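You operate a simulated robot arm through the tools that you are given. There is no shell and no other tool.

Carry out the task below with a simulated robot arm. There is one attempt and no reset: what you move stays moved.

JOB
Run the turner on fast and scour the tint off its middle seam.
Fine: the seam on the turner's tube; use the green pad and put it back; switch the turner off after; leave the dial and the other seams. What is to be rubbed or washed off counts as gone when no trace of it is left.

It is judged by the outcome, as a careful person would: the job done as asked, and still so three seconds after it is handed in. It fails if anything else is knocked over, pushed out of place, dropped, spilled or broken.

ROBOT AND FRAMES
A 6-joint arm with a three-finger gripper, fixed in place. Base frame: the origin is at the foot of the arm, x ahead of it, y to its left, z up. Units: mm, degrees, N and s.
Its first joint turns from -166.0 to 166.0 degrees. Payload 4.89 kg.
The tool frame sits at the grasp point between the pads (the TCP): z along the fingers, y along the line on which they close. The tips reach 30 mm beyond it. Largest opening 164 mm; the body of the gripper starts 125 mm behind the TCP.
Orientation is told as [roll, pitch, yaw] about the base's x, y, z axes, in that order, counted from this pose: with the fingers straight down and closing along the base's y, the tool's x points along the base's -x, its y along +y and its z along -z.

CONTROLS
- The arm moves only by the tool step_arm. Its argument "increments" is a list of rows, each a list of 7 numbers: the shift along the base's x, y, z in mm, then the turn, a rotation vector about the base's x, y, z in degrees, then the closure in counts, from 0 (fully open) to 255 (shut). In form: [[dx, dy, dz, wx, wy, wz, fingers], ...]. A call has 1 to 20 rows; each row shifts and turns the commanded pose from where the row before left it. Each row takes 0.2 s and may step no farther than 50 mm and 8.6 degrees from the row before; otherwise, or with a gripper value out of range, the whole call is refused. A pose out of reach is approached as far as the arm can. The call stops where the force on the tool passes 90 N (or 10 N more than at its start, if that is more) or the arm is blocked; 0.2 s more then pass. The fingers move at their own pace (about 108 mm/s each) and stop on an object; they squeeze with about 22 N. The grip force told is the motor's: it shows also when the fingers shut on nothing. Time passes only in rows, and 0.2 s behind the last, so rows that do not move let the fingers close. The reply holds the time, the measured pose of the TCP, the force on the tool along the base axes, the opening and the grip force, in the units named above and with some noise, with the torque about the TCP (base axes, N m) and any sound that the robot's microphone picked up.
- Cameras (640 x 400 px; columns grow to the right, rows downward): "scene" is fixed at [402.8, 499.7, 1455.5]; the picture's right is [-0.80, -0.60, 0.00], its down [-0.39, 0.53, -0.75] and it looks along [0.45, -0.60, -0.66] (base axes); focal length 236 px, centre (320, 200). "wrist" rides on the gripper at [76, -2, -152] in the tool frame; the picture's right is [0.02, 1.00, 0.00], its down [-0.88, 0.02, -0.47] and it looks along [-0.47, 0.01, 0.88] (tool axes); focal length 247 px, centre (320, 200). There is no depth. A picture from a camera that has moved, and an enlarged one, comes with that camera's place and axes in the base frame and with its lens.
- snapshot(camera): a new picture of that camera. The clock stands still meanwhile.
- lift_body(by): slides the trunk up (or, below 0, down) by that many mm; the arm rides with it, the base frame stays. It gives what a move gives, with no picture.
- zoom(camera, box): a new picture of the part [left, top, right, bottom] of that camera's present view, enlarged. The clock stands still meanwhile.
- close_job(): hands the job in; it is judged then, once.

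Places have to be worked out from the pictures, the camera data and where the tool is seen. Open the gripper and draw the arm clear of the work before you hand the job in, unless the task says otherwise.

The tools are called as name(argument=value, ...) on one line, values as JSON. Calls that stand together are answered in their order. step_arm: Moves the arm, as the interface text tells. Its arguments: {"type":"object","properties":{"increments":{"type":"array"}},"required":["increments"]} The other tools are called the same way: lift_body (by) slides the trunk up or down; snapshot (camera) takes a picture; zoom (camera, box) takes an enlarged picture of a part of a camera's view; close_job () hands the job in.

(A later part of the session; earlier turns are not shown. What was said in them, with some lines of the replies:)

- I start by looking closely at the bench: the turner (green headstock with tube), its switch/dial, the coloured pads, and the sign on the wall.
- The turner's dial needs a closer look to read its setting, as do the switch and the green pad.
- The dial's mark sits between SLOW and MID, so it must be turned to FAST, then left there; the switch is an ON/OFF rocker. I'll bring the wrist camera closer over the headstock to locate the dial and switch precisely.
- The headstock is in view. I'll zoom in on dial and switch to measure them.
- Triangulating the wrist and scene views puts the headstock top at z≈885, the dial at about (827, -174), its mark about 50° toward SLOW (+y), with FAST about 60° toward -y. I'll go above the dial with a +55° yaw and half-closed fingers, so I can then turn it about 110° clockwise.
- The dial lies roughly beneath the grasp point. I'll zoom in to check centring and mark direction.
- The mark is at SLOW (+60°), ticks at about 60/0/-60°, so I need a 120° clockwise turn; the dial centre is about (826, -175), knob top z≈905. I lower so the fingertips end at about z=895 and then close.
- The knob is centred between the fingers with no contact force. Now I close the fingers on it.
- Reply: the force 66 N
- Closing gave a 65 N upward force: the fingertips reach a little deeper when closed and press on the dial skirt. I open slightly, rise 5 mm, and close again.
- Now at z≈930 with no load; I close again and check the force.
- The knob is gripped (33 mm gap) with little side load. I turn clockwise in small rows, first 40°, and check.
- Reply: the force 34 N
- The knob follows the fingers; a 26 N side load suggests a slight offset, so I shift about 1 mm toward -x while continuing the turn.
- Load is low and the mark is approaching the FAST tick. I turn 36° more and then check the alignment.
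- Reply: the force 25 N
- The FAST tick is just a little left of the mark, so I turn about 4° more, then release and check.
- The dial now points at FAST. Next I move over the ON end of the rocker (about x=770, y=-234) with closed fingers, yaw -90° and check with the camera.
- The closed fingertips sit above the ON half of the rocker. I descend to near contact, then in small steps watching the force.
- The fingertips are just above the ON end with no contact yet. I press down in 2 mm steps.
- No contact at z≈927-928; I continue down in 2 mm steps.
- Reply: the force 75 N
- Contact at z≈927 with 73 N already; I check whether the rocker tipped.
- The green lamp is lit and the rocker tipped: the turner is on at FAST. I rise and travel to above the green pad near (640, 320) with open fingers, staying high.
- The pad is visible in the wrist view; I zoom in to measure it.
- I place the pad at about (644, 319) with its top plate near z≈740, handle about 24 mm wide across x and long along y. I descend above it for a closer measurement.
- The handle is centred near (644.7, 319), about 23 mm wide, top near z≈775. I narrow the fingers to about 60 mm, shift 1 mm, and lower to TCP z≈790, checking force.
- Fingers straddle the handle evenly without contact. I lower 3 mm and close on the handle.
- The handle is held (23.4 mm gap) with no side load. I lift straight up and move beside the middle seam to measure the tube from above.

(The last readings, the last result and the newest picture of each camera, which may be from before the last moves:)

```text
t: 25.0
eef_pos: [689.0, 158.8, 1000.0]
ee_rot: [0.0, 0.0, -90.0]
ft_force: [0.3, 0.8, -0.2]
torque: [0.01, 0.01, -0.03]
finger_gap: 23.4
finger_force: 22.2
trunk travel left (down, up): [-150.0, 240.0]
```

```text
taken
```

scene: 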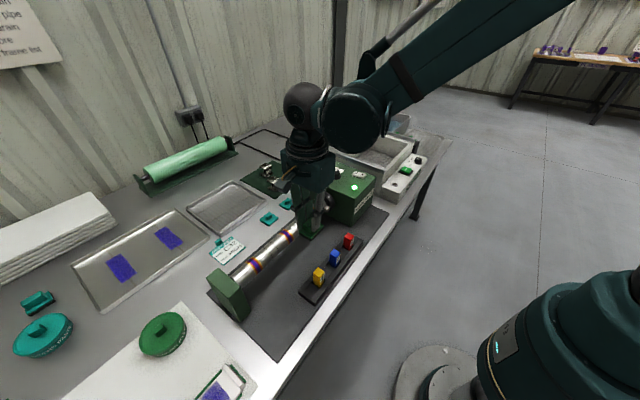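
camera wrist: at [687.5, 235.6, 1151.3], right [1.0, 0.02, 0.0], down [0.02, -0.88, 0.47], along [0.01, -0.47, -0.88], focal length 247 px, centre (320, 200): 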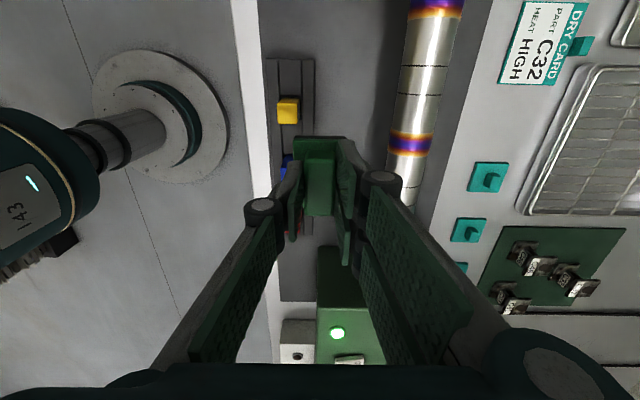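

Pad is held firmly. I zoom in on the tube and middle seam for measurement.

zoom(camera="wrist", box=[360, 0, 500, 210])

zoom(camera="wrist", box=[375, 110, 455, 170])

zoom(camera="scene", box=[270, 210, 320, 250])

```text
1.90 times, centred on (430, 105) of wrist
camera zoom: at [687.5, 235.6, 1151.3], right [1.0, 0.02, 0.0], down [0.02, -0.88, 0.47], along [0.01, -0.47, -0.88], focal length 470 px, centre (110, 381)
```

zoom: 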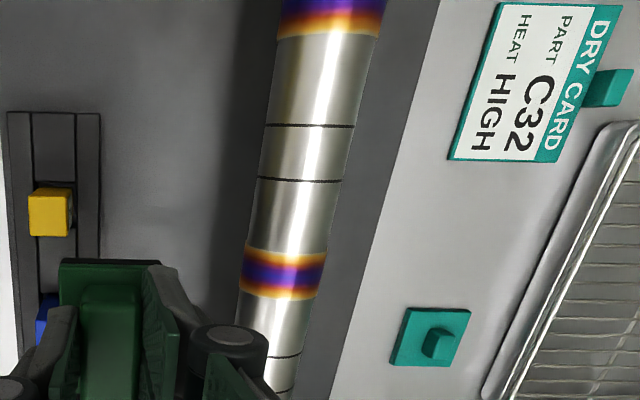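

```text
6.67 times, centred on (415, 140) of wrist
camera zoom: at [687.5, 235.6, 1151.3], right [1.0, 0.02, 0.0], down [0.02, -0.88, 0.47], along [0.01, -0.47, -0.88], focal length 1646 px, centre (-313, 600)
```

zoom: 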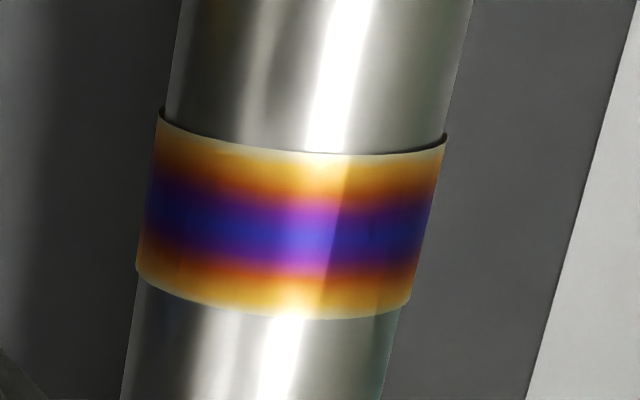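

```text
10.00 times, centred on (295, 230) of scene
camera zoom: at [402.8, 499.7, 1455.5], right [-0.8, -0.6, 0.0], down [-0.39, 0.53, -0.75], along [0.45, -0.6, -0.66], focal length 2357 px, centre (570, -100)
```

zoom: 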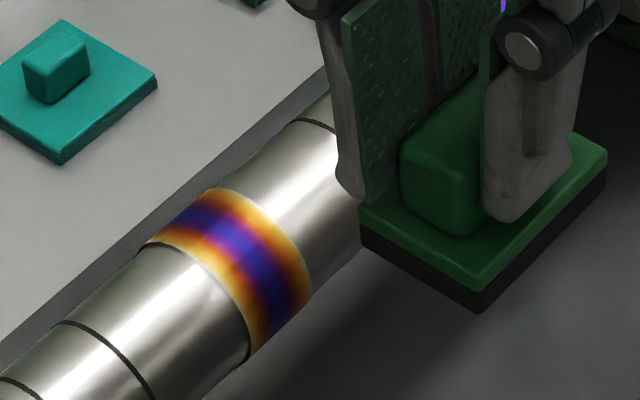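

The tube axis works out at about x≈806, z≈833, radius≈26 (top ≈858), and the middle tint band spans y≈141–171, centre 156. The pad (42×57 mm) covers it; I move above it, to z≈935.

step_arm(increments=[[39, -1.4, 0, 0, 0, 0, 255], [39, -1.5, -20, 0, 0, 0, 255], [39, -1.4, -30, 0, 0, 0, 255], [0, 0, -14.6, 0, 0, 0, 255], [0, 0, 0, 0, 0, 0, 255]])

zoom(camera="scene", box=[250, 170, 350, 270])

snapshot(camera="wrist")

```text
t: 26.2
eef_pos: [805.8, 156.8, 933.9]
ee_rot: [0.0, 0.0, -89.9]
ft_force: [0.1, 0.0, -1.3]
torque: [-0.01, 0.11, -0.01]
finger_gap: 23.7
finger_force: 22.4
trunk travel left (down, up): [-150.0, 240.0]
```

```text
4.00 times, centred on (300, 220) of scene
camera zoom: at [402.8, 499.7, 1455.5], right [-0.8, -0.6, 0.0], down [-0.39, 0.53, -0.75], along [0.45, -0.6, -0.66], focal length 943 px, centre (400, 120)
```

zoom: 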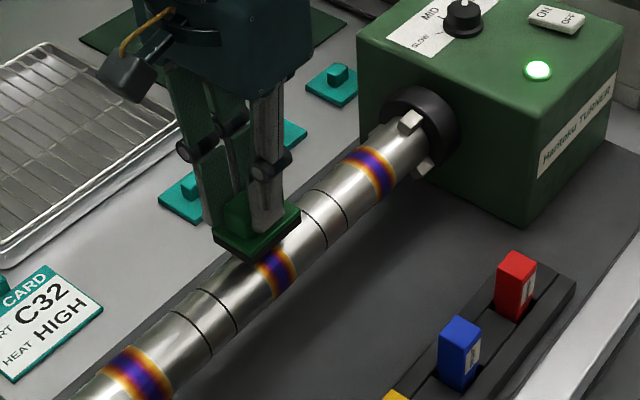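

```text
taken
camera wrist: at [804.9, 232.1, 1085.7], right [1.0, 0.02, 0.0], down [0.02, -0.88, 0.47], along [0.01, -0.47, -0.88], focal length 247 px, centre (320, 200)
```

wrist: 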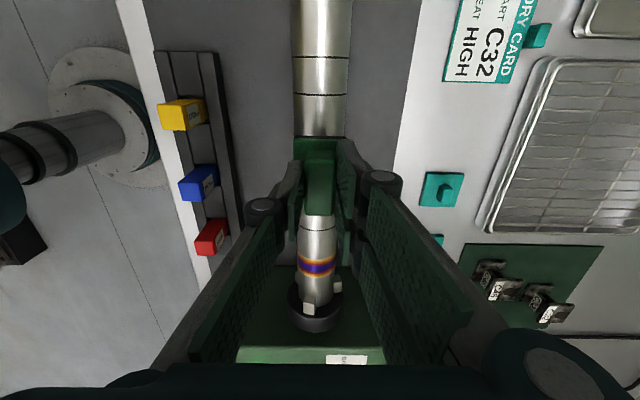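

The pad sits centred over the tube at the middle band. I lower toward contact in small steps.

step_arm(increments=[[0, 0, -8, 0, 0, 0, 255], [0, 0, -6, 0, 0, 0, 255], [0, 0, -2, 0, 0, 0, 255], [0, 0, 0, 0, 0, 0, 255]])

zoom(camera="scene", box=[270, 200, 320, 240])

```text
t: 27.2
eef_pos: [805.4, 156.0, 918.1]
ee_rot: [0.0, 0.0, -90.0]
ft_force: [-1.4, 0.2, -0.7]
torque: [-0.03, 0.03, 0.02]
finger_gap: 23.6
finger_force: 22.4
trunk travel left (down, up): [-150.0, 240.0]
```

```text
10.00 times, centred on (295, 220) of scene
camera zoom: at [402.8, 499.7, 1455.5], right [-0.8, -0.6, 0.0], down [-0.39, 0.53, -0.75], along [0.45, -0.6, -0.66], focal length 2357 px, centre (570, 0)
```

zoom: 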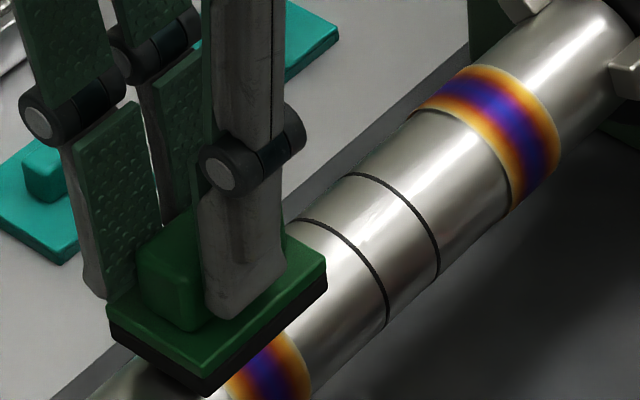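

No contact yet at z≈918. I continue down 2 mm at a time.

step_arm(increments=[[0, 0, -2, 0, 0, 0, 255], [0, 0, -2, 0, 0, 0, 255], [0, 0, 0, 0, 0, 0, 255]])

```text
t: 28.0
eef_pos: [805.6, 155.9, 915.3]
ee_rot: [0.0, 0.0, -90.0]
ft_force: [5.8, -0.2, 13.2]
torque: [-0.01, -0.31, 0.03]
finger_gap: 23.5
finger_force: 22.2
trunk travel left (down, up): [-150.0, 240.0]
```

The pad is on the spinning band: 13 N normal, 6 N drag, no slip. I hold for about a second and check the grip.

step_arm(increments=[[0, 0, 0, 0, 0, 0, 255], [0, 0, 0, 0, 0, 0, 255], [0, 0, 0, 0, 0, 0, 255], [0, 0, 0, 0, 0, 0, 255], [0, 0, 0, 0, 0, 0, 255]])

zoom(camera="scene", box=[270, 200, 320, 240])

snapshot(camera="wrist")

```text
t: 29.2
eef_pos: [805.6, 156.3, 915.7]
ee_rot: [0.0, 0.1, -90.0]
ft_force: [7.4, 0.8, 17.4]
torque: [-0.03, -0.34, 0.03]
finger_gap: 23.4
finger_force: 22.2
trunk travel left (down, up): [-150.0, 240.0]
```

```text
10.00 times, centred on (295, 220) of scene
camera zoom: at [402.8, 499.7, 1455.5], right [-0.8, -0.6, 0.0], down [-0.39, 0.53, -0.75], along [0.45, -0.6, -0.66], focal length 2357 px, centre (570, 0)
```

zoom: 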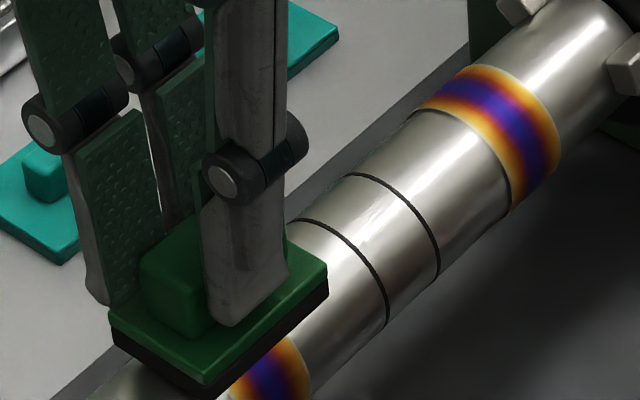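

```text
taken
camera wrist: at [803.7, 232.0, 1066.6], right [1.0, 0.02, 0.0], down [0.02, -0.88, 0.47], along [0.01, -0.47, -0.88], focal length 247 px, centre (320, 200)
```

wrist: 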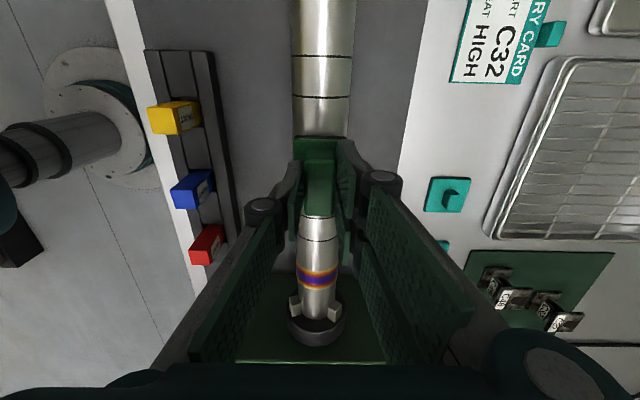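

The jaws have moved between pictures, so the tube is turning; the tint still shows. I keep rubbing for 4 s more.

step_arm(increments=[[0, 0, 0, 0, 0, 0, 255], [0, 0, 0, 0, 0, 0, 255], [0, 0, 0, 0, 0, 0, 255], [0, 0, 0, 0, 0, 0, 255], [0, 0, 0, 0, 0, 0, 255], [0, 0, 0, 0, 0, 0, 255], [0, 0, 0, 0, 0, 0, 255], [0, 0, 0, 0, 0, 0, 255], [0, 0, 0, 0, 0, 0, 255], [0, 0, 0, 0, 0, 0, 255], [0, 0, 0, 0, 0, 0, 255], [0, 0, 0, 0, 0, 0, 255], [0, 0, 0, 0, 0, 0, 255], [0, 0, 0, 0, 0, 0, 255], [0, 0, 0, 0, 0, 0, 255], [0, 0, 0, 0, 0, 0, 255], [0, 0, 0, 0, 0, 0, 255], [0, 0, 0, 0, 0, 0, 255], [0, 0, 0, 0, 0, 0, 255], [0, 0, 0, 0, 0, 0, 255]])

zoom(camera="scene", box=[270, 200, 320, 240])

```text
t: 33.4
eef_pos: [806.1, 156.8, 915.1]
ee_rot: [0.1, 0.0, -90.0]
ft_force: [3.9, 0.7, 10.3]
torque: [-0.02, -0.25, 0.01]
finger_gap: 23.4
finger_force: 21.6
trunk travel left (down, up): [-150.0, 240.0]
```

```text
10.00 times, centred on (295, 220) of scene
camera zoom: at [402.8, 499.7, 1455.5], right [-0.8, -0.6, 0.0], down [-0.39, 0.53, -0.75], along [0.45, -0.6, -0.66], focal length 2357 px, centre (570, 0)
```

zoom: 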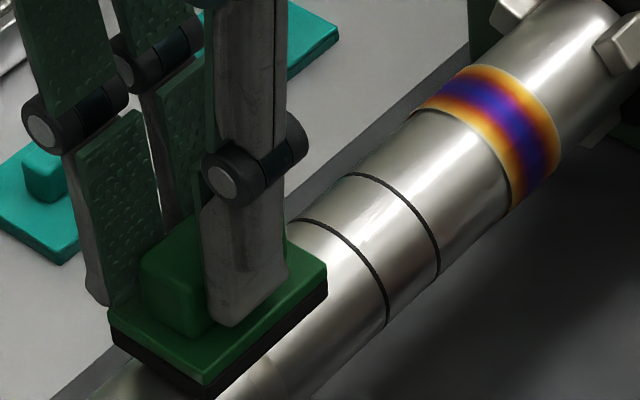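

The visible part of the middle band has now lost its tint. I rub a little longer with a slight side sway of a few mm for the edges, then lift and inspect.

step_arm(increments=[[0, 2, 0, 0, 0, 0, 255], [0, 2, 0, 0, 0, 0, 255], [0, 0, 0, 0, 0, 0, 255], [0, 0, 0, 0, 0, 0, 255], [0, 0, 0, 0, 0, 0, 255], [0, -2, 0, 0, 0, 0, 255], [0, -2, 0, 0, 0, 0, 255], [0, -2, 0, 0, 0, 0, 255], [0, -2, 0, 0, 0, 0, 255], [0, 0, 0, 0, 0, 0, 255], [0, 0, 0, 0, 0, 0, 255], [0, 0, 0, 0, 0, 0, 255], [0, 0, 0, 0, 0, 0, 255], [0, 2, 0, 0, 0, 0, 255], [0, 2, 0, 0, 0, 0, 255], [0, 0, 0, 0, 0, 0, 255]])

zoom(camera="scene", box=[270, 210, 310, 250])

```text
t: 36.8
eef_pos: [805.3, 155.8, 915.8]
ee_rot: [0.0, -0.1, -89.8]
ft_force: [1.7, 0.0, 2.1]
torque: [0.01, -0.07, -0.03]
finger_gap: 23.7
finger_force: 22.0
trunk travel left (down, up): [-150.0, 240.0]
```

```text
10.00 times, centred on (290, 230) of scene
camera zoom: at [402.8, 499.7, 1455.5], right [-0.8, -0.6, 0.0], down [-0.39, 0.53, -0.75], along [0.45, -0.6, -0.66], focal length 2357 px, centre (620, -100)
```

zoom: 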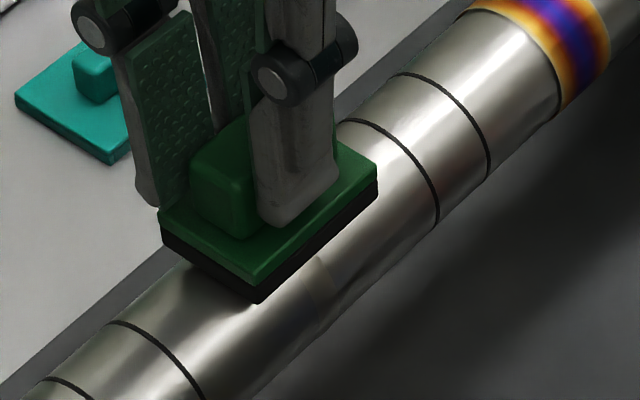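

A faint brownish trace remains below the pad and the contact force has dropped to 2 N. I press 1.5 mm deeper and rub further.

step_arm(increments=[[0, 0, -1, 0, 0, 0, 255], [0, 0, -0.5, 0, 0, 0, 255], [0, 0, 0, 0, 0, 0, 255]])

```text
t: 37.6
eef_pos: [805.7, 155.6, 914.3]
ee_rot: [0.2, 0.1, -90.0]
ft_force: [9.7, -0.4, 26.5]
torque: [-0.08, -0.54, -0.03]
finger_gap: 23.7
finger_force: 22.1
trunk travel left (down, up): [-150.0, 240.0]
```

Contact is back at about 26 N; I hold and sway for a few seconds.

step_arm(increments=[[0, 0, 0, 0, 0, 0, 255], [0, 0, 0, 0, 0, 0, 255], [0, 2, 0, 0, 0, 0, 255], [0, 2, 0, 0, 0, 0, 255], [0, 0, 0, 0, 0, 0, 255], [0, 0, 0, 0, 0, 0, 255], [0, -2, 0, 0, 0, 0, 255], [0, -2, 0, 0, 0, 0, 255], [0, -2, 0, 0, 0, 0, 255], [0, -2, 0, 0, 0, 0, 255], [0, 0, 0, 0, 0, 0, 255], [0, 0, 0, 0, 0, 0, 255], [0, 2, 0, 0, 0, 0, 255], [0, 2, 0, 0, 0, 0, 255], [0, 0, 0, 0, 0, 0, 255]])

zoom(camera="scene", box=[270, 210, 310, 250])

```text
t: 40.8
eef_pos: [805.0, 156.9, 914.2]
ee_rot: [0.0, 0.0, -90.0]
ft_force: [10.0, 0.9, 24.8]
torque: [-0.03, -0.5, 0.0]
finger_gap: 23.6
finger_force: 21.9
trunk travel left (down, up): [-150.0, 240.0]
```

```text
10.00 times, centred on (290, 230) of scene
camera zoom: at [402.8, 499.7, 1455.5], right [-0.8, -0.6, 0.0], down [-0.39, 0.53, -0.75], along [0.45, -0.6, -0.66], focal length 2357 px, centre (620, -100)
```

zoom: 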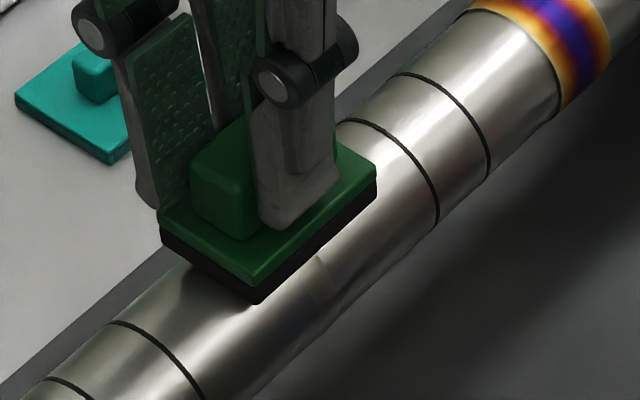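

Only a faint mark may remain near the pad's edge. I lift and shift aside to inspect the band all around as it turns.

step_arm(increments=[[0, 0, 20, 0, 0, 0, 255], [-20, -30, 35, 0, 0, 0, 255], [-20, -30, 20, 0, 0, 0, 255], [0, 0, 0, 0, 0, 0, 255]])

zoom(camera="scene", box=[265, 215, 305, 255])

snapshot(camera="wrist")

```text
refused: row 2 steps farther than a row can; nothing moved
```

```text
10.00 times, centred on (285, 235) of scene
camera zoom: at [402.8, 499.7, 1455.5], right [-0.8, -0.6, 0.0], down [-0.39, 0.53, -0.75], along [0.45, -0.6, -0.66], focal length 2357 px, centre (670, -150)
```

zoom: 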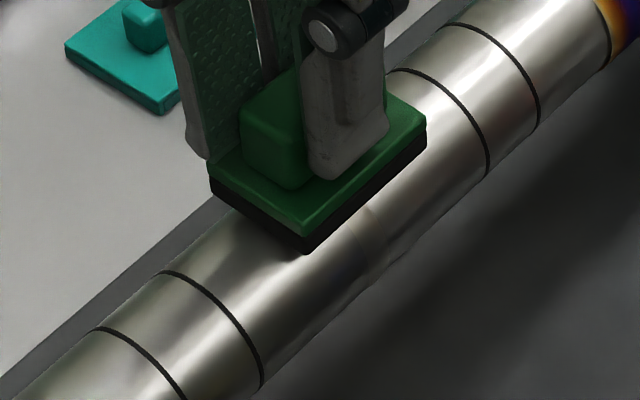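

```text
taken
camera wrist: at [803.4, 232.5, 1065.5], right [1.0, 0.02, 0.0], down [0.02, -0.88, 0.47], along [0.01, -0.47, -0.88], focal length 247 px, centre (320, 200)
```

wrist: 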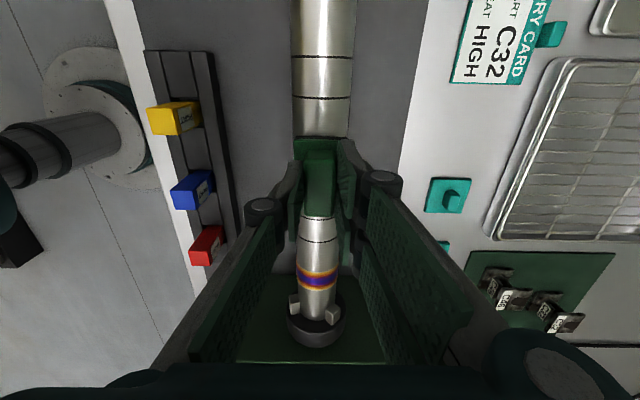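

That move was refused because one row was too long; I repeat it with shorter rows, lifting first.

step_arm(increments=[[0, 0, 20, 0, 0, 0, 255], [-20, -25, 30, 0, 0, 0, 255], [-20, -30, 25, 0, 0, 0, 255], [0, 0, 0, 0, 0, 0, 255]])

zoom(camera="scene", box=[265, 215, 305, 255])

snapshot(camera="wrist")

```text
t: 41.8
eef_pos: [764.0, 99.3, 989.1]
ee_rot: [0.0, -0.1, -89.9]
ft_force: [-0.9, 0.5, -0.9]
torque: [-0.07, -0.06, 0.02]
finger_gap: 23.4
finger_force: 22.1
trunk travel left (down, up): [-150.0, 240.0]
```

```text
10.00 times, centred on (285, 235) of scene
camera zoom: at [402.8, 499.7, 1455.5], right [-0.8, -0.6, 0.0], down [-0.39, 0.53, -0.75], along [0.45, -0.6, -0.66], focal length 2357 px, centre (670, -150)
```

zoom: 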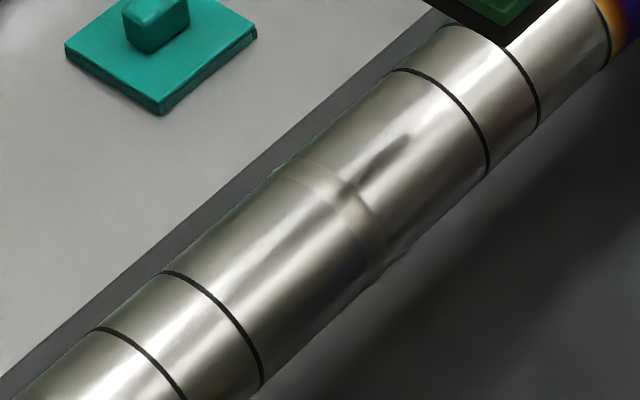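

```text
taken
camera wrist: at [762.9, 177.1, 1140.5], right [1.0, 0.02, 0.0], down [0.02, -0.88, 0.47], along [0.01, -0.47, -0.88], focal length 247 px, centre (320, 200)
```

wrist: 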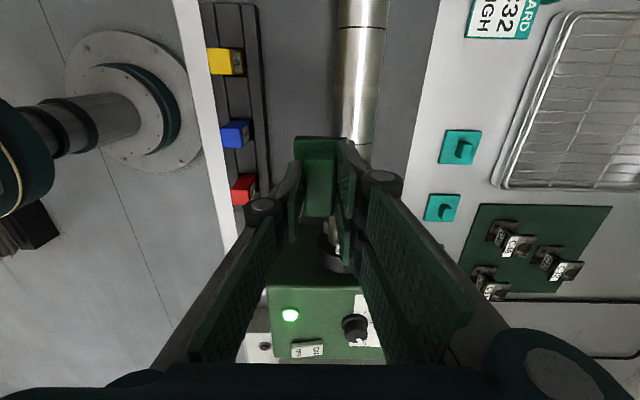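

The tint looks gone; a light ring (weld bead?) remains. I zoom in with both cameras to judge any residue.

zoom(camera="scene", box=[278, 225, 298, 245])

zoom(camera="wrist", box=[320, 60, 400, 140])

zoom(camera="wrist", box=[300, 0, 420, 160])

```text
16.00 times, centred on (288, 235) of scene
camera zoom: at [402.8, 499.7, 1455.5], right [-0.8, -0.6, 0.0], down [-0.39, 0.53, -0.75], along [0.45, -0.6, -0.66], focal length 3772 px, centre (832, -360)
```

zoom: 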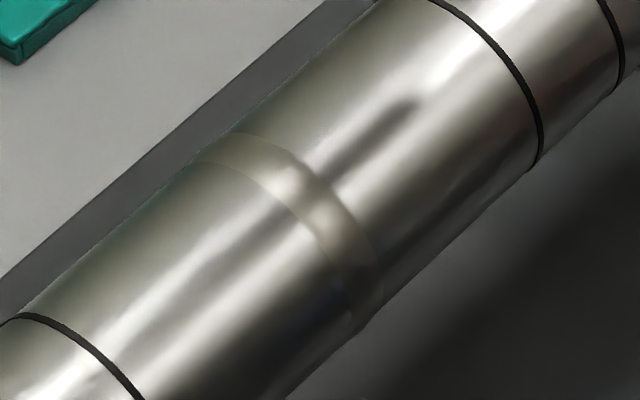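

```text
5.00 times, centred on (360, 100) of wrist
camera zoom: at [762.9, 177.1, 1140.5], right [1.0, 0.02, 0.0], down [0.02, -0.88, 0.47], along [0.01, -0.47, -0.88], focal length 1235 px, centre (120, 700)
```

zoom: 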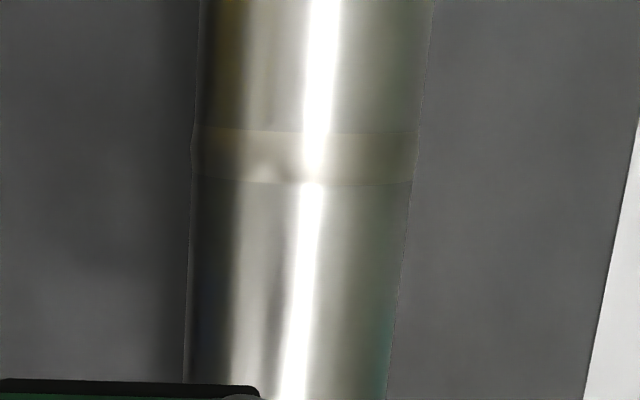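

```text
2.50 times, centred on (360, 80) of wrist
camera zoom: at [762.9, 177.1, 1140.5], right [1.0, 0.02, 0.0], down [0.02, -0.88, 0.47], along [0.01, -0.47, -0.88], focal length 617 px, centre (220, 500)
```

zoom: 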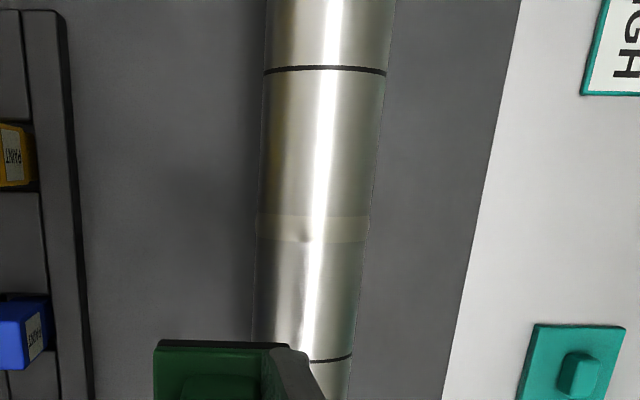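

The remaining 10 mm ring at y≈152–162 has sharp edges and metal sheen, likely the weld bead itself, though slightly warm-toned. To be sure nothing is left I rub again a few seconds and compare.

step_arm(increments=[[20, 30, -25, 0, 0, 0, 255], [20, 25, -25, 0, 0, 0, 255], [0, 0, -20, 0, 0, 0, 255], [0, 0, -3, 0, 0, 0, 255], [0, 0, -2, 0, 0, 0, 255], [0, 0, 0, 0, 0, 0, 255]])

```text
t: 43.2
eef_pos: [806.1, 156.8, 913.9]
ee_rot: [0.0, 0.0, -90.0]
ft_force: [4.4, 1.2, 10.5]
torque: [0.0, -0.24, -0.02]
finger_gap: 23.5
finger_force: 21.8
trunk travel left (down, up): [-150.0, 240.0]
```

In contact at about 10 N. I press 0.5 mm more and rub for another 4 s with a small sway.

step_arm(increments=[[0, 0, -0.5, 0, 0, 0, 255], [0, 0, 0, 0, 0, 0, 255], [0, 2, 0, 0, 0, 0, 255], [0, 2, 0, 0, 0, 0, 255], [0, 2, 0, 0, 0, 0, 255], [0, 0, 0, 0, 0, 0, 255], [0, 0, 0, 0, 0, 0, 255], [0, -2, 0, 0, 0, 0, 255], [0, -2, 0, 0, 0, 0, 255], [0, -2, 0, 0, 0, 0, 255], [0, -2, 0, 0, 0, 0, 255], [0, -2, 0, 0, 0, 0, 255], [0, -2, 0, 0, 0, 0, 255], [0, 0, 0, 0, 0, 0, 255], [0, 0, 0, 0, 0, 0, 255], [0, 2, 0, 0, 0, 0, 255], [0, 2, 0, 0, 0, 0, 255], [0, 2, 0, 0, 0, 0, 255], [0, 0, 0, 0, 0, 0, 255], [0, 0, 0, 0, 0, 0, 255]])

step_arm(increments=[[0, 0, 20, 0, 0, 0, 255], [-20, -25, 30, 0, 0, 0, 255], [-20, -30, 25, 0, 0, 0, 255], [0, 0, 0, 0, 0, 0, 255]])

zoom(camera="scene", box=[278, 225, 298, 245])

zoom(camera="wrist", box=[320, 60, 400, 140])

```text
t: 47.4
eef_pos: [805.3, 156.6, 913.1]
ee_rot: [0.0, -0.1, -89.8]
ft_force: [9.9, 0.7, 23.0]
torque: [-0.01, -0.46, 0.01]
finger_gap: 23.6
finger_force: 21.7
trunk travel left (down, up): [-150.0, 240.0]
```

```text
t: 48.4
eef_pos: [764.0, 100.1, 988.8]
ee_rot: [0.0, 0.0, -90.0]
ft_force: [-1.8, 0.0, -0.3]
torque: [-0.06, -0.08, -0.04]
finger_gap: 23.5
finger_force: 22.3
trunk travel left (down, up): [-150.0, 240.0]
```

```text
16.00 times, centred on (288, 235) of scene
camera zoom: at [402.8, 499.7, 1455.5], right [-0.8, -0.6, 0.0], down [-0.39, 0.53, -0.75], along [0.45, -0.6, -0.66], focal length 3772 px, centre (832, -360)
```

zoom: 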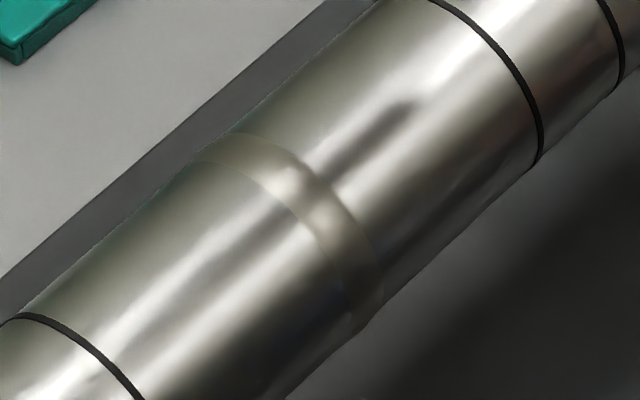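

```text
5.00 times, centred on (360, 100) of wrist
camera zoom: at [763.0, 177.5, 1140.3], right [1.0, 0.02, 0.0], down [0.02, -0.88, 0.47], along [0.01, -0.47, -0.88], focal length 1235 px, centre (120, 700)
```

zoom: 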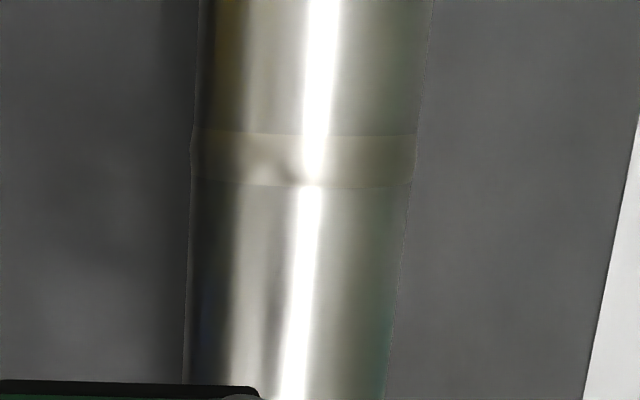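

The ring is nearly unchanged but perhaps a shade greyer than before, so I give it one more, longer rub (~8 s) and then compare again.

step_arm(increments=[[20, 30, -25, 0, 0, 0, 255], [20, 25, -25, 0, 0, 0, 255], [0, 0, -20, 0, 0, 0, 255], [0, 0, -3, 0, 0, 0, 255], [0, 0, -2, 0, 0, 0, 255], [0, 0, 0, 0, 0, 0, 255], [0, 0, 0, 0, 0, 0, 255], [0, 0, 0, 0, 0, 0, 255], [0, 0, 0, 0, 0, 0, 255], [0, 0, 0, 0, 0, 0, 255], [0, 0, 0, 0, 0, 0, 255], [0, 0, 0, 0, 0, 0, 255], [0, 0, 0, 0, 0, 0, 255], [0, 0, 0, 0, 0, 0, 255], [0, 0, 0, 0, 0, 0, 255], [0, 0, 0, 0, 0, 0, 255]])

step_arm(increments=[[0, 0, -0.5, 0, 0, 0, 255], [0, 2, 0, 0, 0, 0, 255], [0, 2, 0, 0, 0, 0, 255], [0, 2, 0, 0, 0, 0, 255], [0, 2, 0, 0, 0, 0, 255], [0, 0, 0, 0, 0, 0, 255], [0, 0, 0, 0, 0, 0, 255], [0, 0, 0, 0, 0, 0, 255], [0, -2, 0, 0, 0, 0, 255], [0, -2, 0, 0, 0, 0, 255], [0, -2, 0, 0, 0, 0, 255], [0, -2, 0, 0, 0, 0, 255], [0, -2, 0, 0, 0, 0, 255], [0, -2, 0, 0, 0, 0, 255], [0, -2, 0, 0, 0, 0, 255], [0, -2, 0, 0, 0, 0, 255], [0, 0, 0, 0, 0, 0, 255], [0, 0, 0, 0, 0, 0, 255], [0, 4, 0, 0, 0, 0, 255], [0, 4, 0, 0, 0, 0, 255]])

```text
t: 51.8
eef_pos: [806.6, 155.5, 912.9]
ee_rot: [0.0, 0.1, -90.0]
ft_force: [6.4, -0.2, 15.0]
torque: [-0.02, -0.32, -0.04]
finger_gap: 23.5
finger_force: 22.2
trunk travel left (down, up): [-150.0, 240.0]
```

```text
t: 56.0
eef_pos: [805.6, 155.7, 912.2]
ee_rot: [0.0, 0.0, -90.0]
ft_force: [9.5, -0.6, 23.3]
torque: [-0.12, -0.42, 0.02]
finger_gap: 23.7
finger_force: 21.5
trunk travel left (down, up): [-150.0, 240.0]
```

Steady 15–23 N throughout with the grip holding. I lift aside and compare the seam again.

step_arm(increments=[[0, 0, 20, 0, 0, 0, 255], [-20, -25, 30, 0, 0, 0, 255], [-20, -30, 25, 0, 0, 0, 255], [0, 0, 0, 0, 0, 0, 255]])

zoom(camera="scene", box=[278, 225, 298, 245])

zoom(camera="wrist", box=[320, 60, 400, 140])

zoom(camera="scene", box=[220, 150, 400, 300])

```text
t: 57.0
eef_pos: [766.0, 100.2, 989.2]
ee_rot: [0.0, 0.0, -90.1]
ft_force: [0.1, 0.9, -0.8]
torque: [-0.07, -0.07, -0.04]
finger_gap: 23.4
finger_force: 21.9
trunk travel left (down, up): [-150.0, 240.0]
```

```text
16.00 times, centred on (288, 235) of scene
camera zoom: at [402.8, 499.7, 1455.5], right [-0.8, -0.6, 0.0], down [-0.39, 0.53, -0.75], along [0.45, -0.6, -0.66], focal length 3772 px, centre (832, -360)
```

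zoom: 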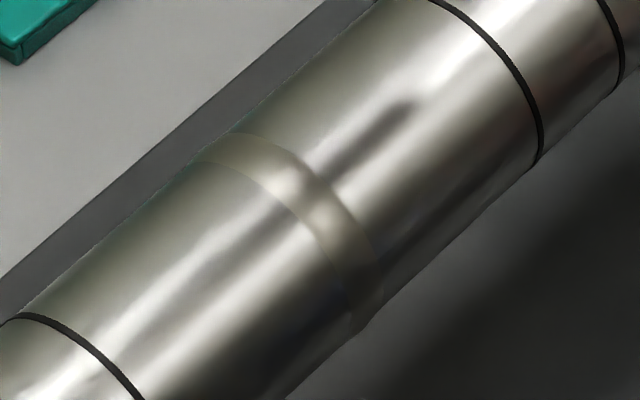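

```text
5.00 times, centred on (360, 100) of wrist
camera zoom: at [763.5, 177.3, 1139.9], right [1.0, 0.02, 0.0], down [0.02, -0.88, 0.47], along [0.01, -0.47, -0.88], focal length 1235 px, centre (120, 700)
```

zoom: 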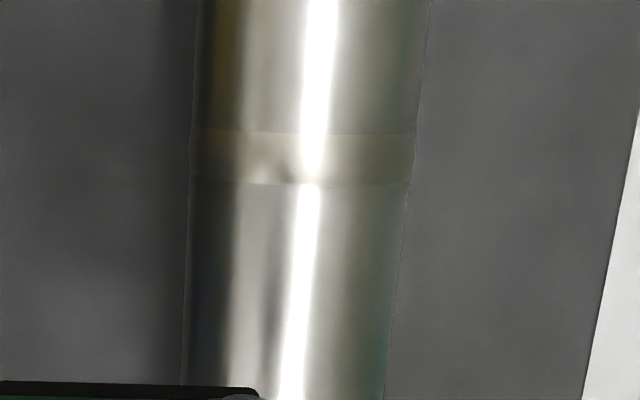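

```text
2.67 times, centred on (310, 225) of scene
camera zoom: at [402.8, 499.7, 1455.5], right [-0.8, -0.6, 0.0], down [-0.39, 0.53, -0.75], along [0.45, -0.6, -0.66], focal length 629 px, centre (347, 133)
```

zoom: 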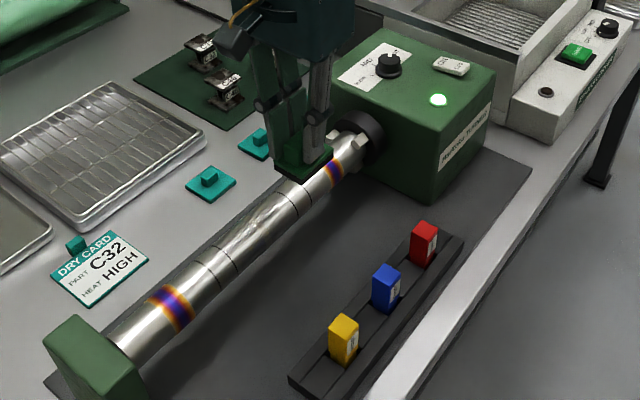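

The ring is identical to the previous view, so it is the bare weld bead; the tint is gone and the other two seams are intact. I carry the pad back above its spot at (644.7, 319.3) and descend to z≈800.

step_arm(increments=[[-20, 36, 0, 0, 0, 0, 255], [-20, 36, 0, 0, 0, 0, 255], [-20, 36, 0, 0, 0, 0, 255], [-20, 36, 0, 0, 0, 0, 255], [-20, 37, 0, 0, 0, 0, 255], [-21, 37.3, 0, 0, 0, 0, 255], [0, 0, -45, 0, 0, 0, 255], [0, 0, -45, 0, 0, 0, 255], [0, 0, -45, 0, 0, 0, 255], [0, 0, -40, 0, 0, 0, 255], [0, 0, -12.5, 0, 0, 0, 255], [0, 0, 0, 0, 0, 0, 255]])

zoom(camera="scene", box=[260, 270, 330, 340])

snapshot(camera="wrist")

```text
t: 59.6
eef_pos: [644.0, 320.4, 800.1]
ee_rot: [-0.1, 0.0, -90.0]
ft_force: [-0.3, -0.4, -0.4]
torque: [0.0, 0.07, -0.01]
finger_gap: 23.2
finger_force: 22.1
trunk travel left (down, up): [-150.0, 240.0]
```

```text
5.71 times, centred on (295, 305) of scene
camera zoom: at [402.8, 499.7, 1455.5], right [-0.8, -0.6, 0.0], down [-0.39, 0.53, -0.75], along [0.45, -0.6, -0.66], focal length 1347 px, centre (463, -400)
```

zoom: 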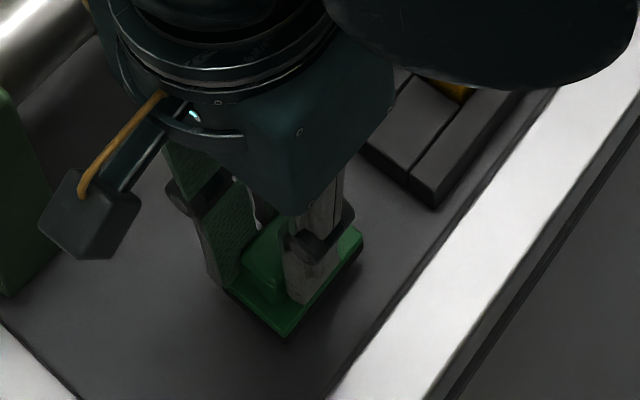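

```text
taken
camera wrist: at [643.4, 396.4, 950.8], right [1.0, 0.02, 0.0], down [0.02, -0.88, 0.47], along [0.01, -0.47, -0.88], focal length 247 px, centre (320, 200)
```

wrist: 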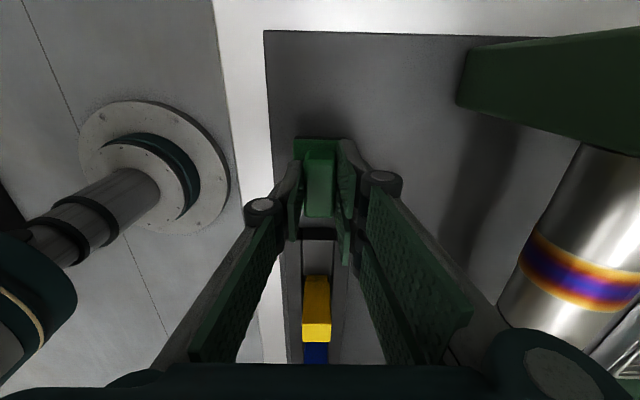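

The pad is level and over its original spot. I lower slowly until it touches the mat.

step_arm(increments=[[0, 0, -6, 0, 0, 0, 255], [0, 0, -4, 0, 0, 0, 255], [0, 0, -2, 0, 0, 0, 255], [0, 0, 0, 0, 0, 0, 255]])

```text
t: 60.6
eef_pos: [644.8, 320.1, 787.2]
ee_rot: [-0.1, 0.0, -90.1]
ft_force: [0.7, 0.4, -0.9]
torque: [0.04, 0.01, 0.02]
finger_gap: 23.4
finger_force: 21.8
trunk travel left (down, up): [-150.0, 240.0]
```

No contact yet at z≈788 (the pad slid slightly up in the grip). I go down 1 mm at a time.

step_arm(increments=[[0, 0, -1, 0, 0, 0, 255], [0, 0, -1, 0, 0, 0, 255], [0, 0, 0, 0, 0, 0, 255]])

```text
t: 61.4
eef_pos: [645.1, 319.1, 784.8]
ee_rot: [-0.1, -0.1, -90.1]
ft_force: [0.7, -0.5, 0.0]
torque: [-0.01, -0.02, 0.03]
finger_gap: 23.3
finger_force: 22.0
trunk travel left (down, up): [-150.0, 240.0]
```

Still no contact at z≈785.6; another small step.

step_arm(increments=[[0, 0, -1, 0, 0, 0, 255], [0, 0, 0, 0, 0, 0, 255]])

```text
t: 62.0
eef_pos: [645.5, 319.5, 784.6]
ee_rot: [0.0, -0.1, -90.0]
ft_force: [4.7, 1.2, 13.5]
torque: [0.07, -0.08, 0.01]
finger_gap: 23.4
finger_force: 21.8
trunk travel left (down, up): [-150.0, 240.0]
```

Touchdown at 13 N. I ease up 0.5 mm, open the fingers, and rise straight up.

step_arm(increments=[[0, 0, 0.5, 0, 0, 0, 255], [0, 0, 0, 0, 0, 0, 200], [0, 0, 0, 0, 0, 0, 162], [0, 0, 0, 0, 0, 0, 150], [0, 0, 20, 0, 0, 0, 150], [0, 0, 40, 0, 0, 0, 150], [0, 0, 45, 0, 0, 0, 150], [0, 0, 0, 0, 0, 0, 150]])

snapshot(camera="wrist")

zoom(camera="scene", box=[260, 270, 330, 340])

```text
t: 63.8
eef_pos: [644.5, 317.9, 890.7]
ee_rot: [0.0, 0.0, -90.0]
ft_force: [-0.3, -0.4, 0.6]
torque: [0.02, 0.0, -0.01]
finger_gap: 67.3
finger_force: 0.2
trunk travel left (down, up): [-150.0, 240.0]
```

```text
taken
camera wrist: at [642.9, 395.3, 1041.8], right [1.0, 0.02, 0.0], down [0.02, -0.88, 0.47], along [0.01, -0.47, -0.88], focal length 247 px, centre (320, 200)
```

wrist: 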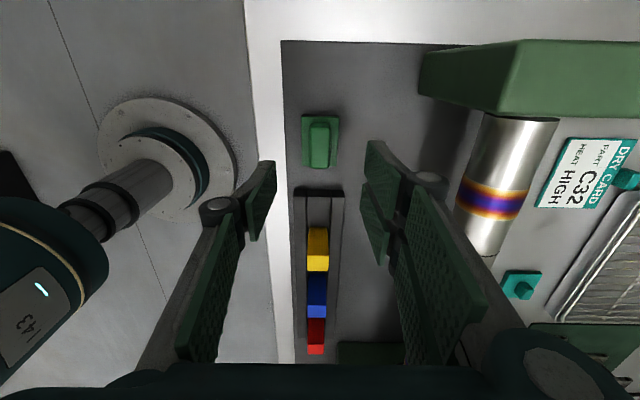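

```text
5.71 times, centred on (295, 305) of scene
camera zoom: at [402.8, 499.7, 1455.5], right [-0.8, -0.6, 0.0], down [-0.39, 0.53, -0.75], along [0.45, -0.6, -0.66], focal length 1347 px, centre (463, -400)
```

zoom: 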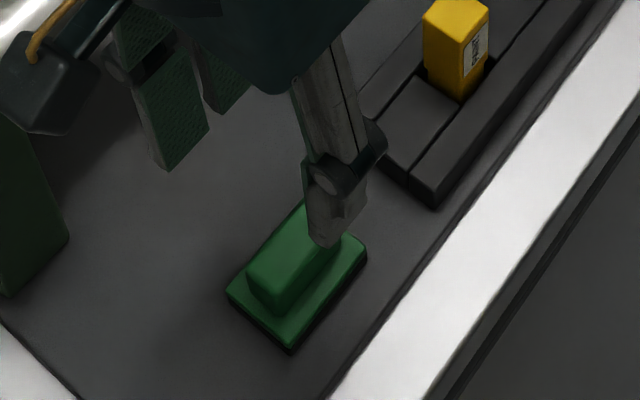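

The pad is back in place, upright. Now I rise and travel to above the OFF end of the rocker (about x=735, y=-235) with closed fingers.

step_arm(increments=[[0, 0, 40, 0, 0, 0, 150], [0, 0, 40, 0, 0, 0, 150], [0, -10, 32, 0, 0, 0, 200], [8, -45, 0, 0, 0, 0, 255], [8, -45, 0, 0, 0, 0, 255], [8, -45, 0, 0, 0, 0, 255], [8, -45, 0, 0, 0, 0, 255], [8, -45, 0, 0, 0, 0, 255], [8, -46, 0, 0, 0, 0, 255], [8, -46, 0, 0, 0, 0, 255], [8, -46, 0, 0, 0, 0, 255], [8, -46, 0, 0, 0, 0, 255], [8, -46, 0, 0, 0, 0, 255], [8, -46, 0, 0, 0, 0, 255], [2, -43, 0, 0, 0, 0, 255], [0, 0, -33, 0, 0, 0, 255], [0, 0, 0, 0, 0, 0, 255]])

snapshot(camera="wrist")

zoom(camera="scene", box=[310, 130, 400, 200])

```text
t: 67.4
eef_pos: [734.3, -236.6, 968.7]
ee_rot: [0.0, -0.1, -90.0]
ft_force: [-0.8, -0.1, 0.0]
torque: [0.01, 0.01, -0.01]
finger_gap: 0.0
finger_force: 22.0
trunk travel left (down, up): [-150.0, 240.0]
```

```text
taken
camera wrist: at [733.0, -159.7, 1120.1], right [1.0, 0.02, 0.0], down [0.02, -0.88, 0.47], along [0.01, -0.47, -0.88], focal length 247 px, centre (320, 200)
```

wrist: 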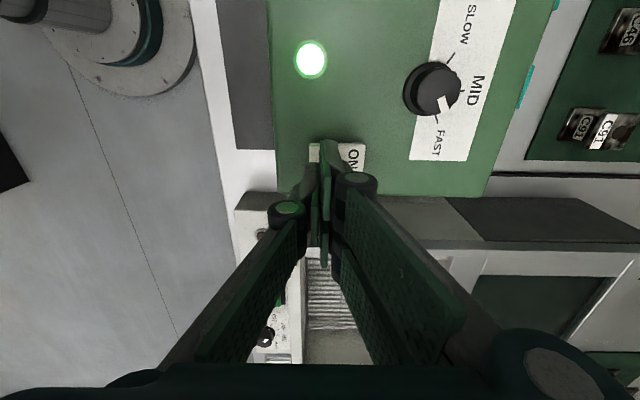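

```text
5.71 times, centred on (355, 165) of scene
camera zoom: at [402.8, 499.7, 1455.5], right [-0.8, -0.6, 0.0], down [-0.39, 0.53, -0.75], along [0.45, -0.6, -0.66], focal length 1347 px, centre (120, 400)
```

zoom: 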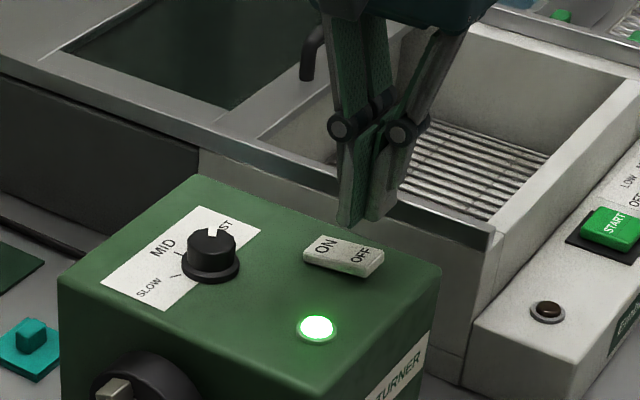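

Aligned above the OFF half. I descend near contact, then press in small steps.

step_arm(increments=[[0, 0, -20, 0, 0, 0, 255], [0, 0, -16, 0, 0, 0, 255], [0, 0, -2, 0, 0, 0, 255], [0, 0, -2, 0, 0, 0, 255], [0, 0, 0, 0, 0, 0, 255]])

```text
t: 68.6
eef_pos: [734.9, -235.8, 928.5]
ee_rot: [-0.1, 0.0, -90.0]
ft_force: [-0.2, -1.3, 0.4]
torque: [0.05, 0.0, 0.04]
finger_gap: 0.0
finger_force: 22.1
trunk travel left (down, up): [-150.0, 240.0]
```

No force yet at z≈929; I press down 2 mm more at a time.

step_arm(increments=[[0, 0, -2, 0, 0, 0, 255], [0, 0, -1, 0, 0, 0, 255], [0, 0, 0, 0, 0, 0, 255]])

zoom(camera="scene", box=[310, 130, 400, 200])

```text
t: 69.4
eef_pos: [734.5, -234.3, 926.9]
ee_rot: [0.2, 0.0, -90.0]
ft_force: [6.5, -3.1, 29.1]
torque: [-0.05, -0.35, 0.01]
finger_gap: 0.0
finger_force: 21.7
trunk travel left (down, up): [-150.0, 240.0]
```

```text
5.71 times, centred on (355, 165) of scene
camera zoom: at [402.8, 499.7, 1455.5], right [-0.8, -0.6, 0.0], down [-0.39, 0.53, -0.75], along [0.45, -0.6, -0.66], focal length 1347 px, centre (120, 400)
```

zoom: 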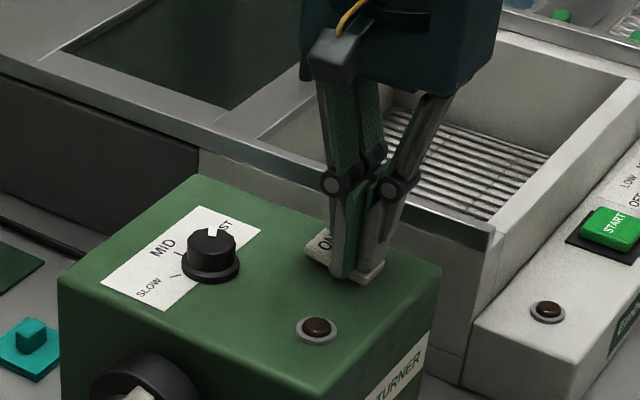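

The lamp is dark: the turner is off. I rise off the switch and retreat toward the start pose with the gripper open.

step_arm(increments=[[0, 0, 20, 0, 0, 0, 255], [0, 0, 40, 0, 0, 0, 255], [0, 0, 40, 0, 0, 0, 200], [-15, -5, 40, 0, 0, 0, 100], [-20, -8, 40, 0, 0, 0, 0], [-25, -8, 40, 0, 0, 0, 0], [-25, -8, 40, 0, 0, 0, 0], [-25, -10, 40, 0, 0, 0, 0], [-25, -10, 0, 0, 0, 0, 0], [0, 0, 0, 0, 0, 0, 0]])

snapshot(camera="scene")

zoom(camera="scene", box=[200, 150, 400, 360])

zoom(camera="scene", box=[278, 225, 298, 245])

zoom(camera="scene", box=[322, 162, 372, 192])

```text
t: 71.6
eef_pos: [599.5, -284.1, 1228.0]
ee_rot: [0.0, -0.1, -90.0]
ft_force: [-0.7, 0.9, 0.1]
torque: [-0.07, -0.05, 0.03]
finger_gap: 164.1
finger_force: 0.2
trunk travel left (down, up): [-150.0, 240.0]
```

```text
taken
```

scene: 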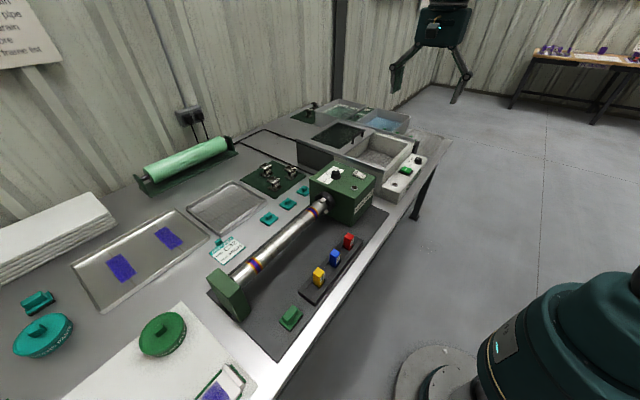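

```text
1.90 times, centred on (300, 255) of scene
camera zoom: at [402.8, 499.7, 1455.5], right [-0.8, -0.6, 0.0], down [-0.39, 0.53, -0.75], along [0.45, -0.6, -0.66], focal length 449 px, centre (358, 95)
```

zoom: 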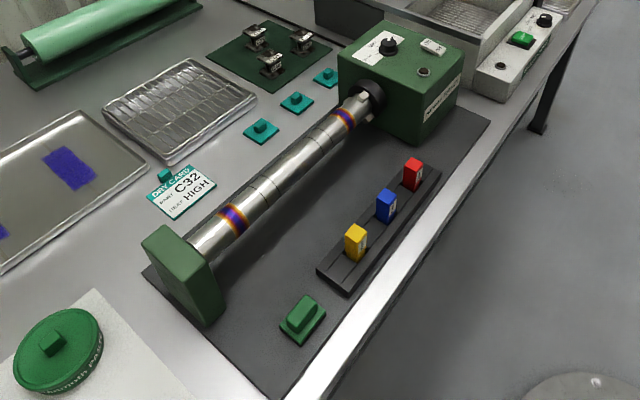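

```text
16.00 times, centred on (288, 235) of scene
camera zoom: at [402.8, 499.7, 1455.5], right [-0.8, -0.6, 0.0], down [-0.39, 0.53, -0.75], along [0.45, -0.6, -0.66], focal length 3772 px, centre (832, -360)
```

zoom: 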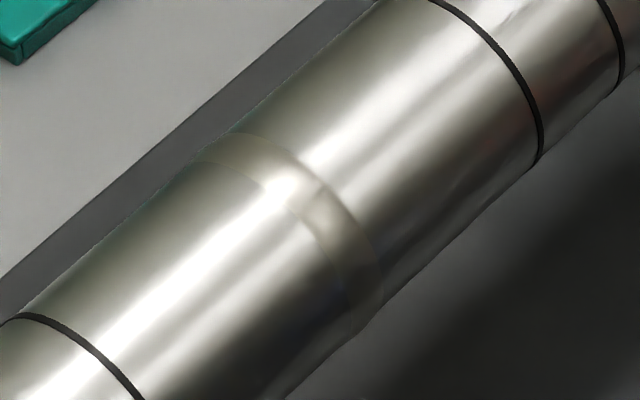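

```text
12.80 times, centred on (347, 177) of scene
camera zoom: at [402.8, 499.7, 1455.5], right [-0.8, -0.6, 0.0], down [-0.39, 0.53, -0.75], along [0.45, -0.6, -0.66], focal length 3017 px, centre (-26, 494)
```

zoom: 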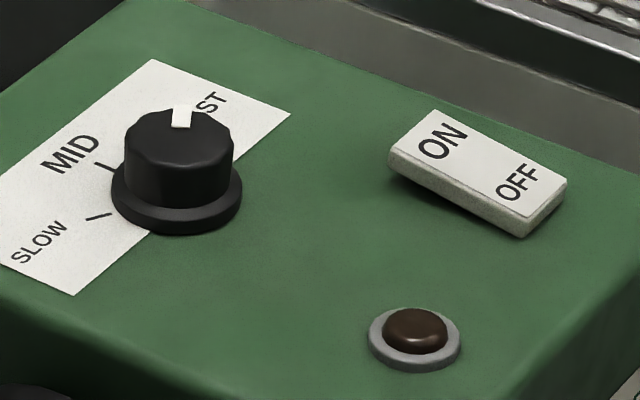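

Turner off, dial on FAST, other seams still tinted, middle seam clean. One last check of the pad's placement against the first picture.

zoom(camera="scene", box=[270, 290, 320, 340])

snapshot(camera="wrist")

zoom(camera="scene", box=[240, 190, 340, 290])

```text
8.00 times, centred on (295, 315) of scene
camera zoom: at [402.8, 499.7, 1455.5], right [-0.8, -0.6, 0.0], down [-0.39, 0.53, -0.75], along [0.45, -0.6, -0.66], focal length 1886 px, centre (520, -720)
```

zoom: 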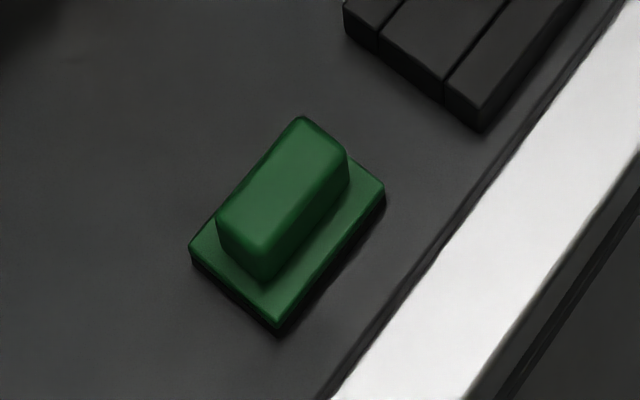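

```text
taken
camera wrist: at [597.2, -207.7, 1379.1], right [1.0, 0.02, 0.0], down [0.02, -0.88, 0.47], along [0.01, -0.47, -0.88], focal length 247 px, centre (320, 200)
```

wrist: 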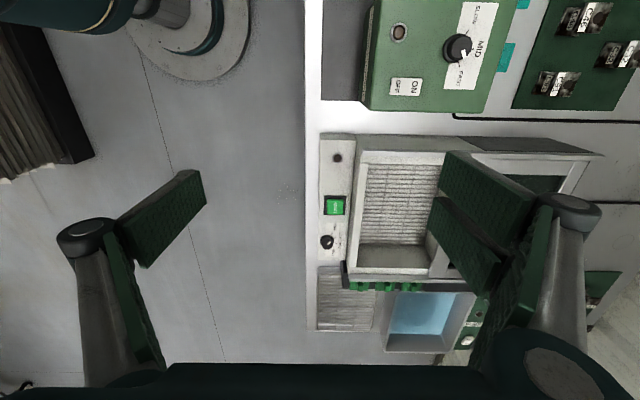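

```text
4.00 times, centred on (290, 240) of scene
camera zoom: at [402.8, 499.7, 1455.5], right [-0.8, -0.6, 0.0], down [-0.39, 0.53, -0.75], along [0.45, -0.6, -0.66], focal length 943 px, centre (440, 40)
```

zoom: 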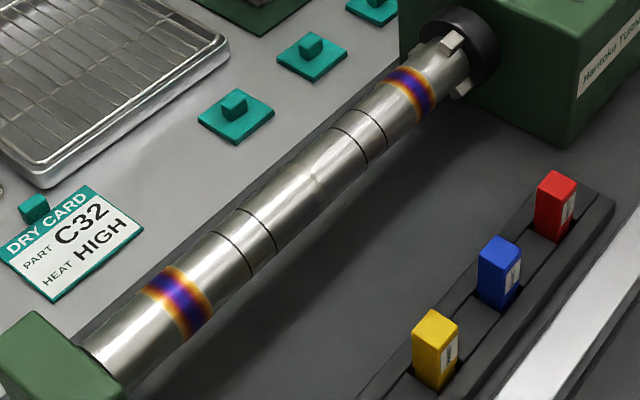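

The pad is within about a millimetre of where it started, the middle seam is bare metal, the outer seams still have their tint, the turner is off, and the arm is clear with the gripper open. I hand the job in.

close_job()

```text
The job is handed in.
```

The tint is off the turner's middle seam. I ran the turner on FAST, scoured the seam with the green pad, and handed the job in.

- **Seam:** only a narrow ring of bare metal shows there now. It looked the same before and after the last 8 seconds of rubbing, so I take it to be the weld bead, not leftover tint. The other two seams still have their tint.
- **Dial:** it was on SLOW, so I turned it to FAST to do the job. I took "leave the dial" to mean it stays at FAST afterwards, so I did not turn it back.
- **Turner:** switched off, and its lamp is dark.
- **Pad:** back in its original spot, to within about a millimetre by the camera.
- **Arm:** drawn back clear of the bench with the gripper open. I saw nothing else moved or knocked over in the last pictures.
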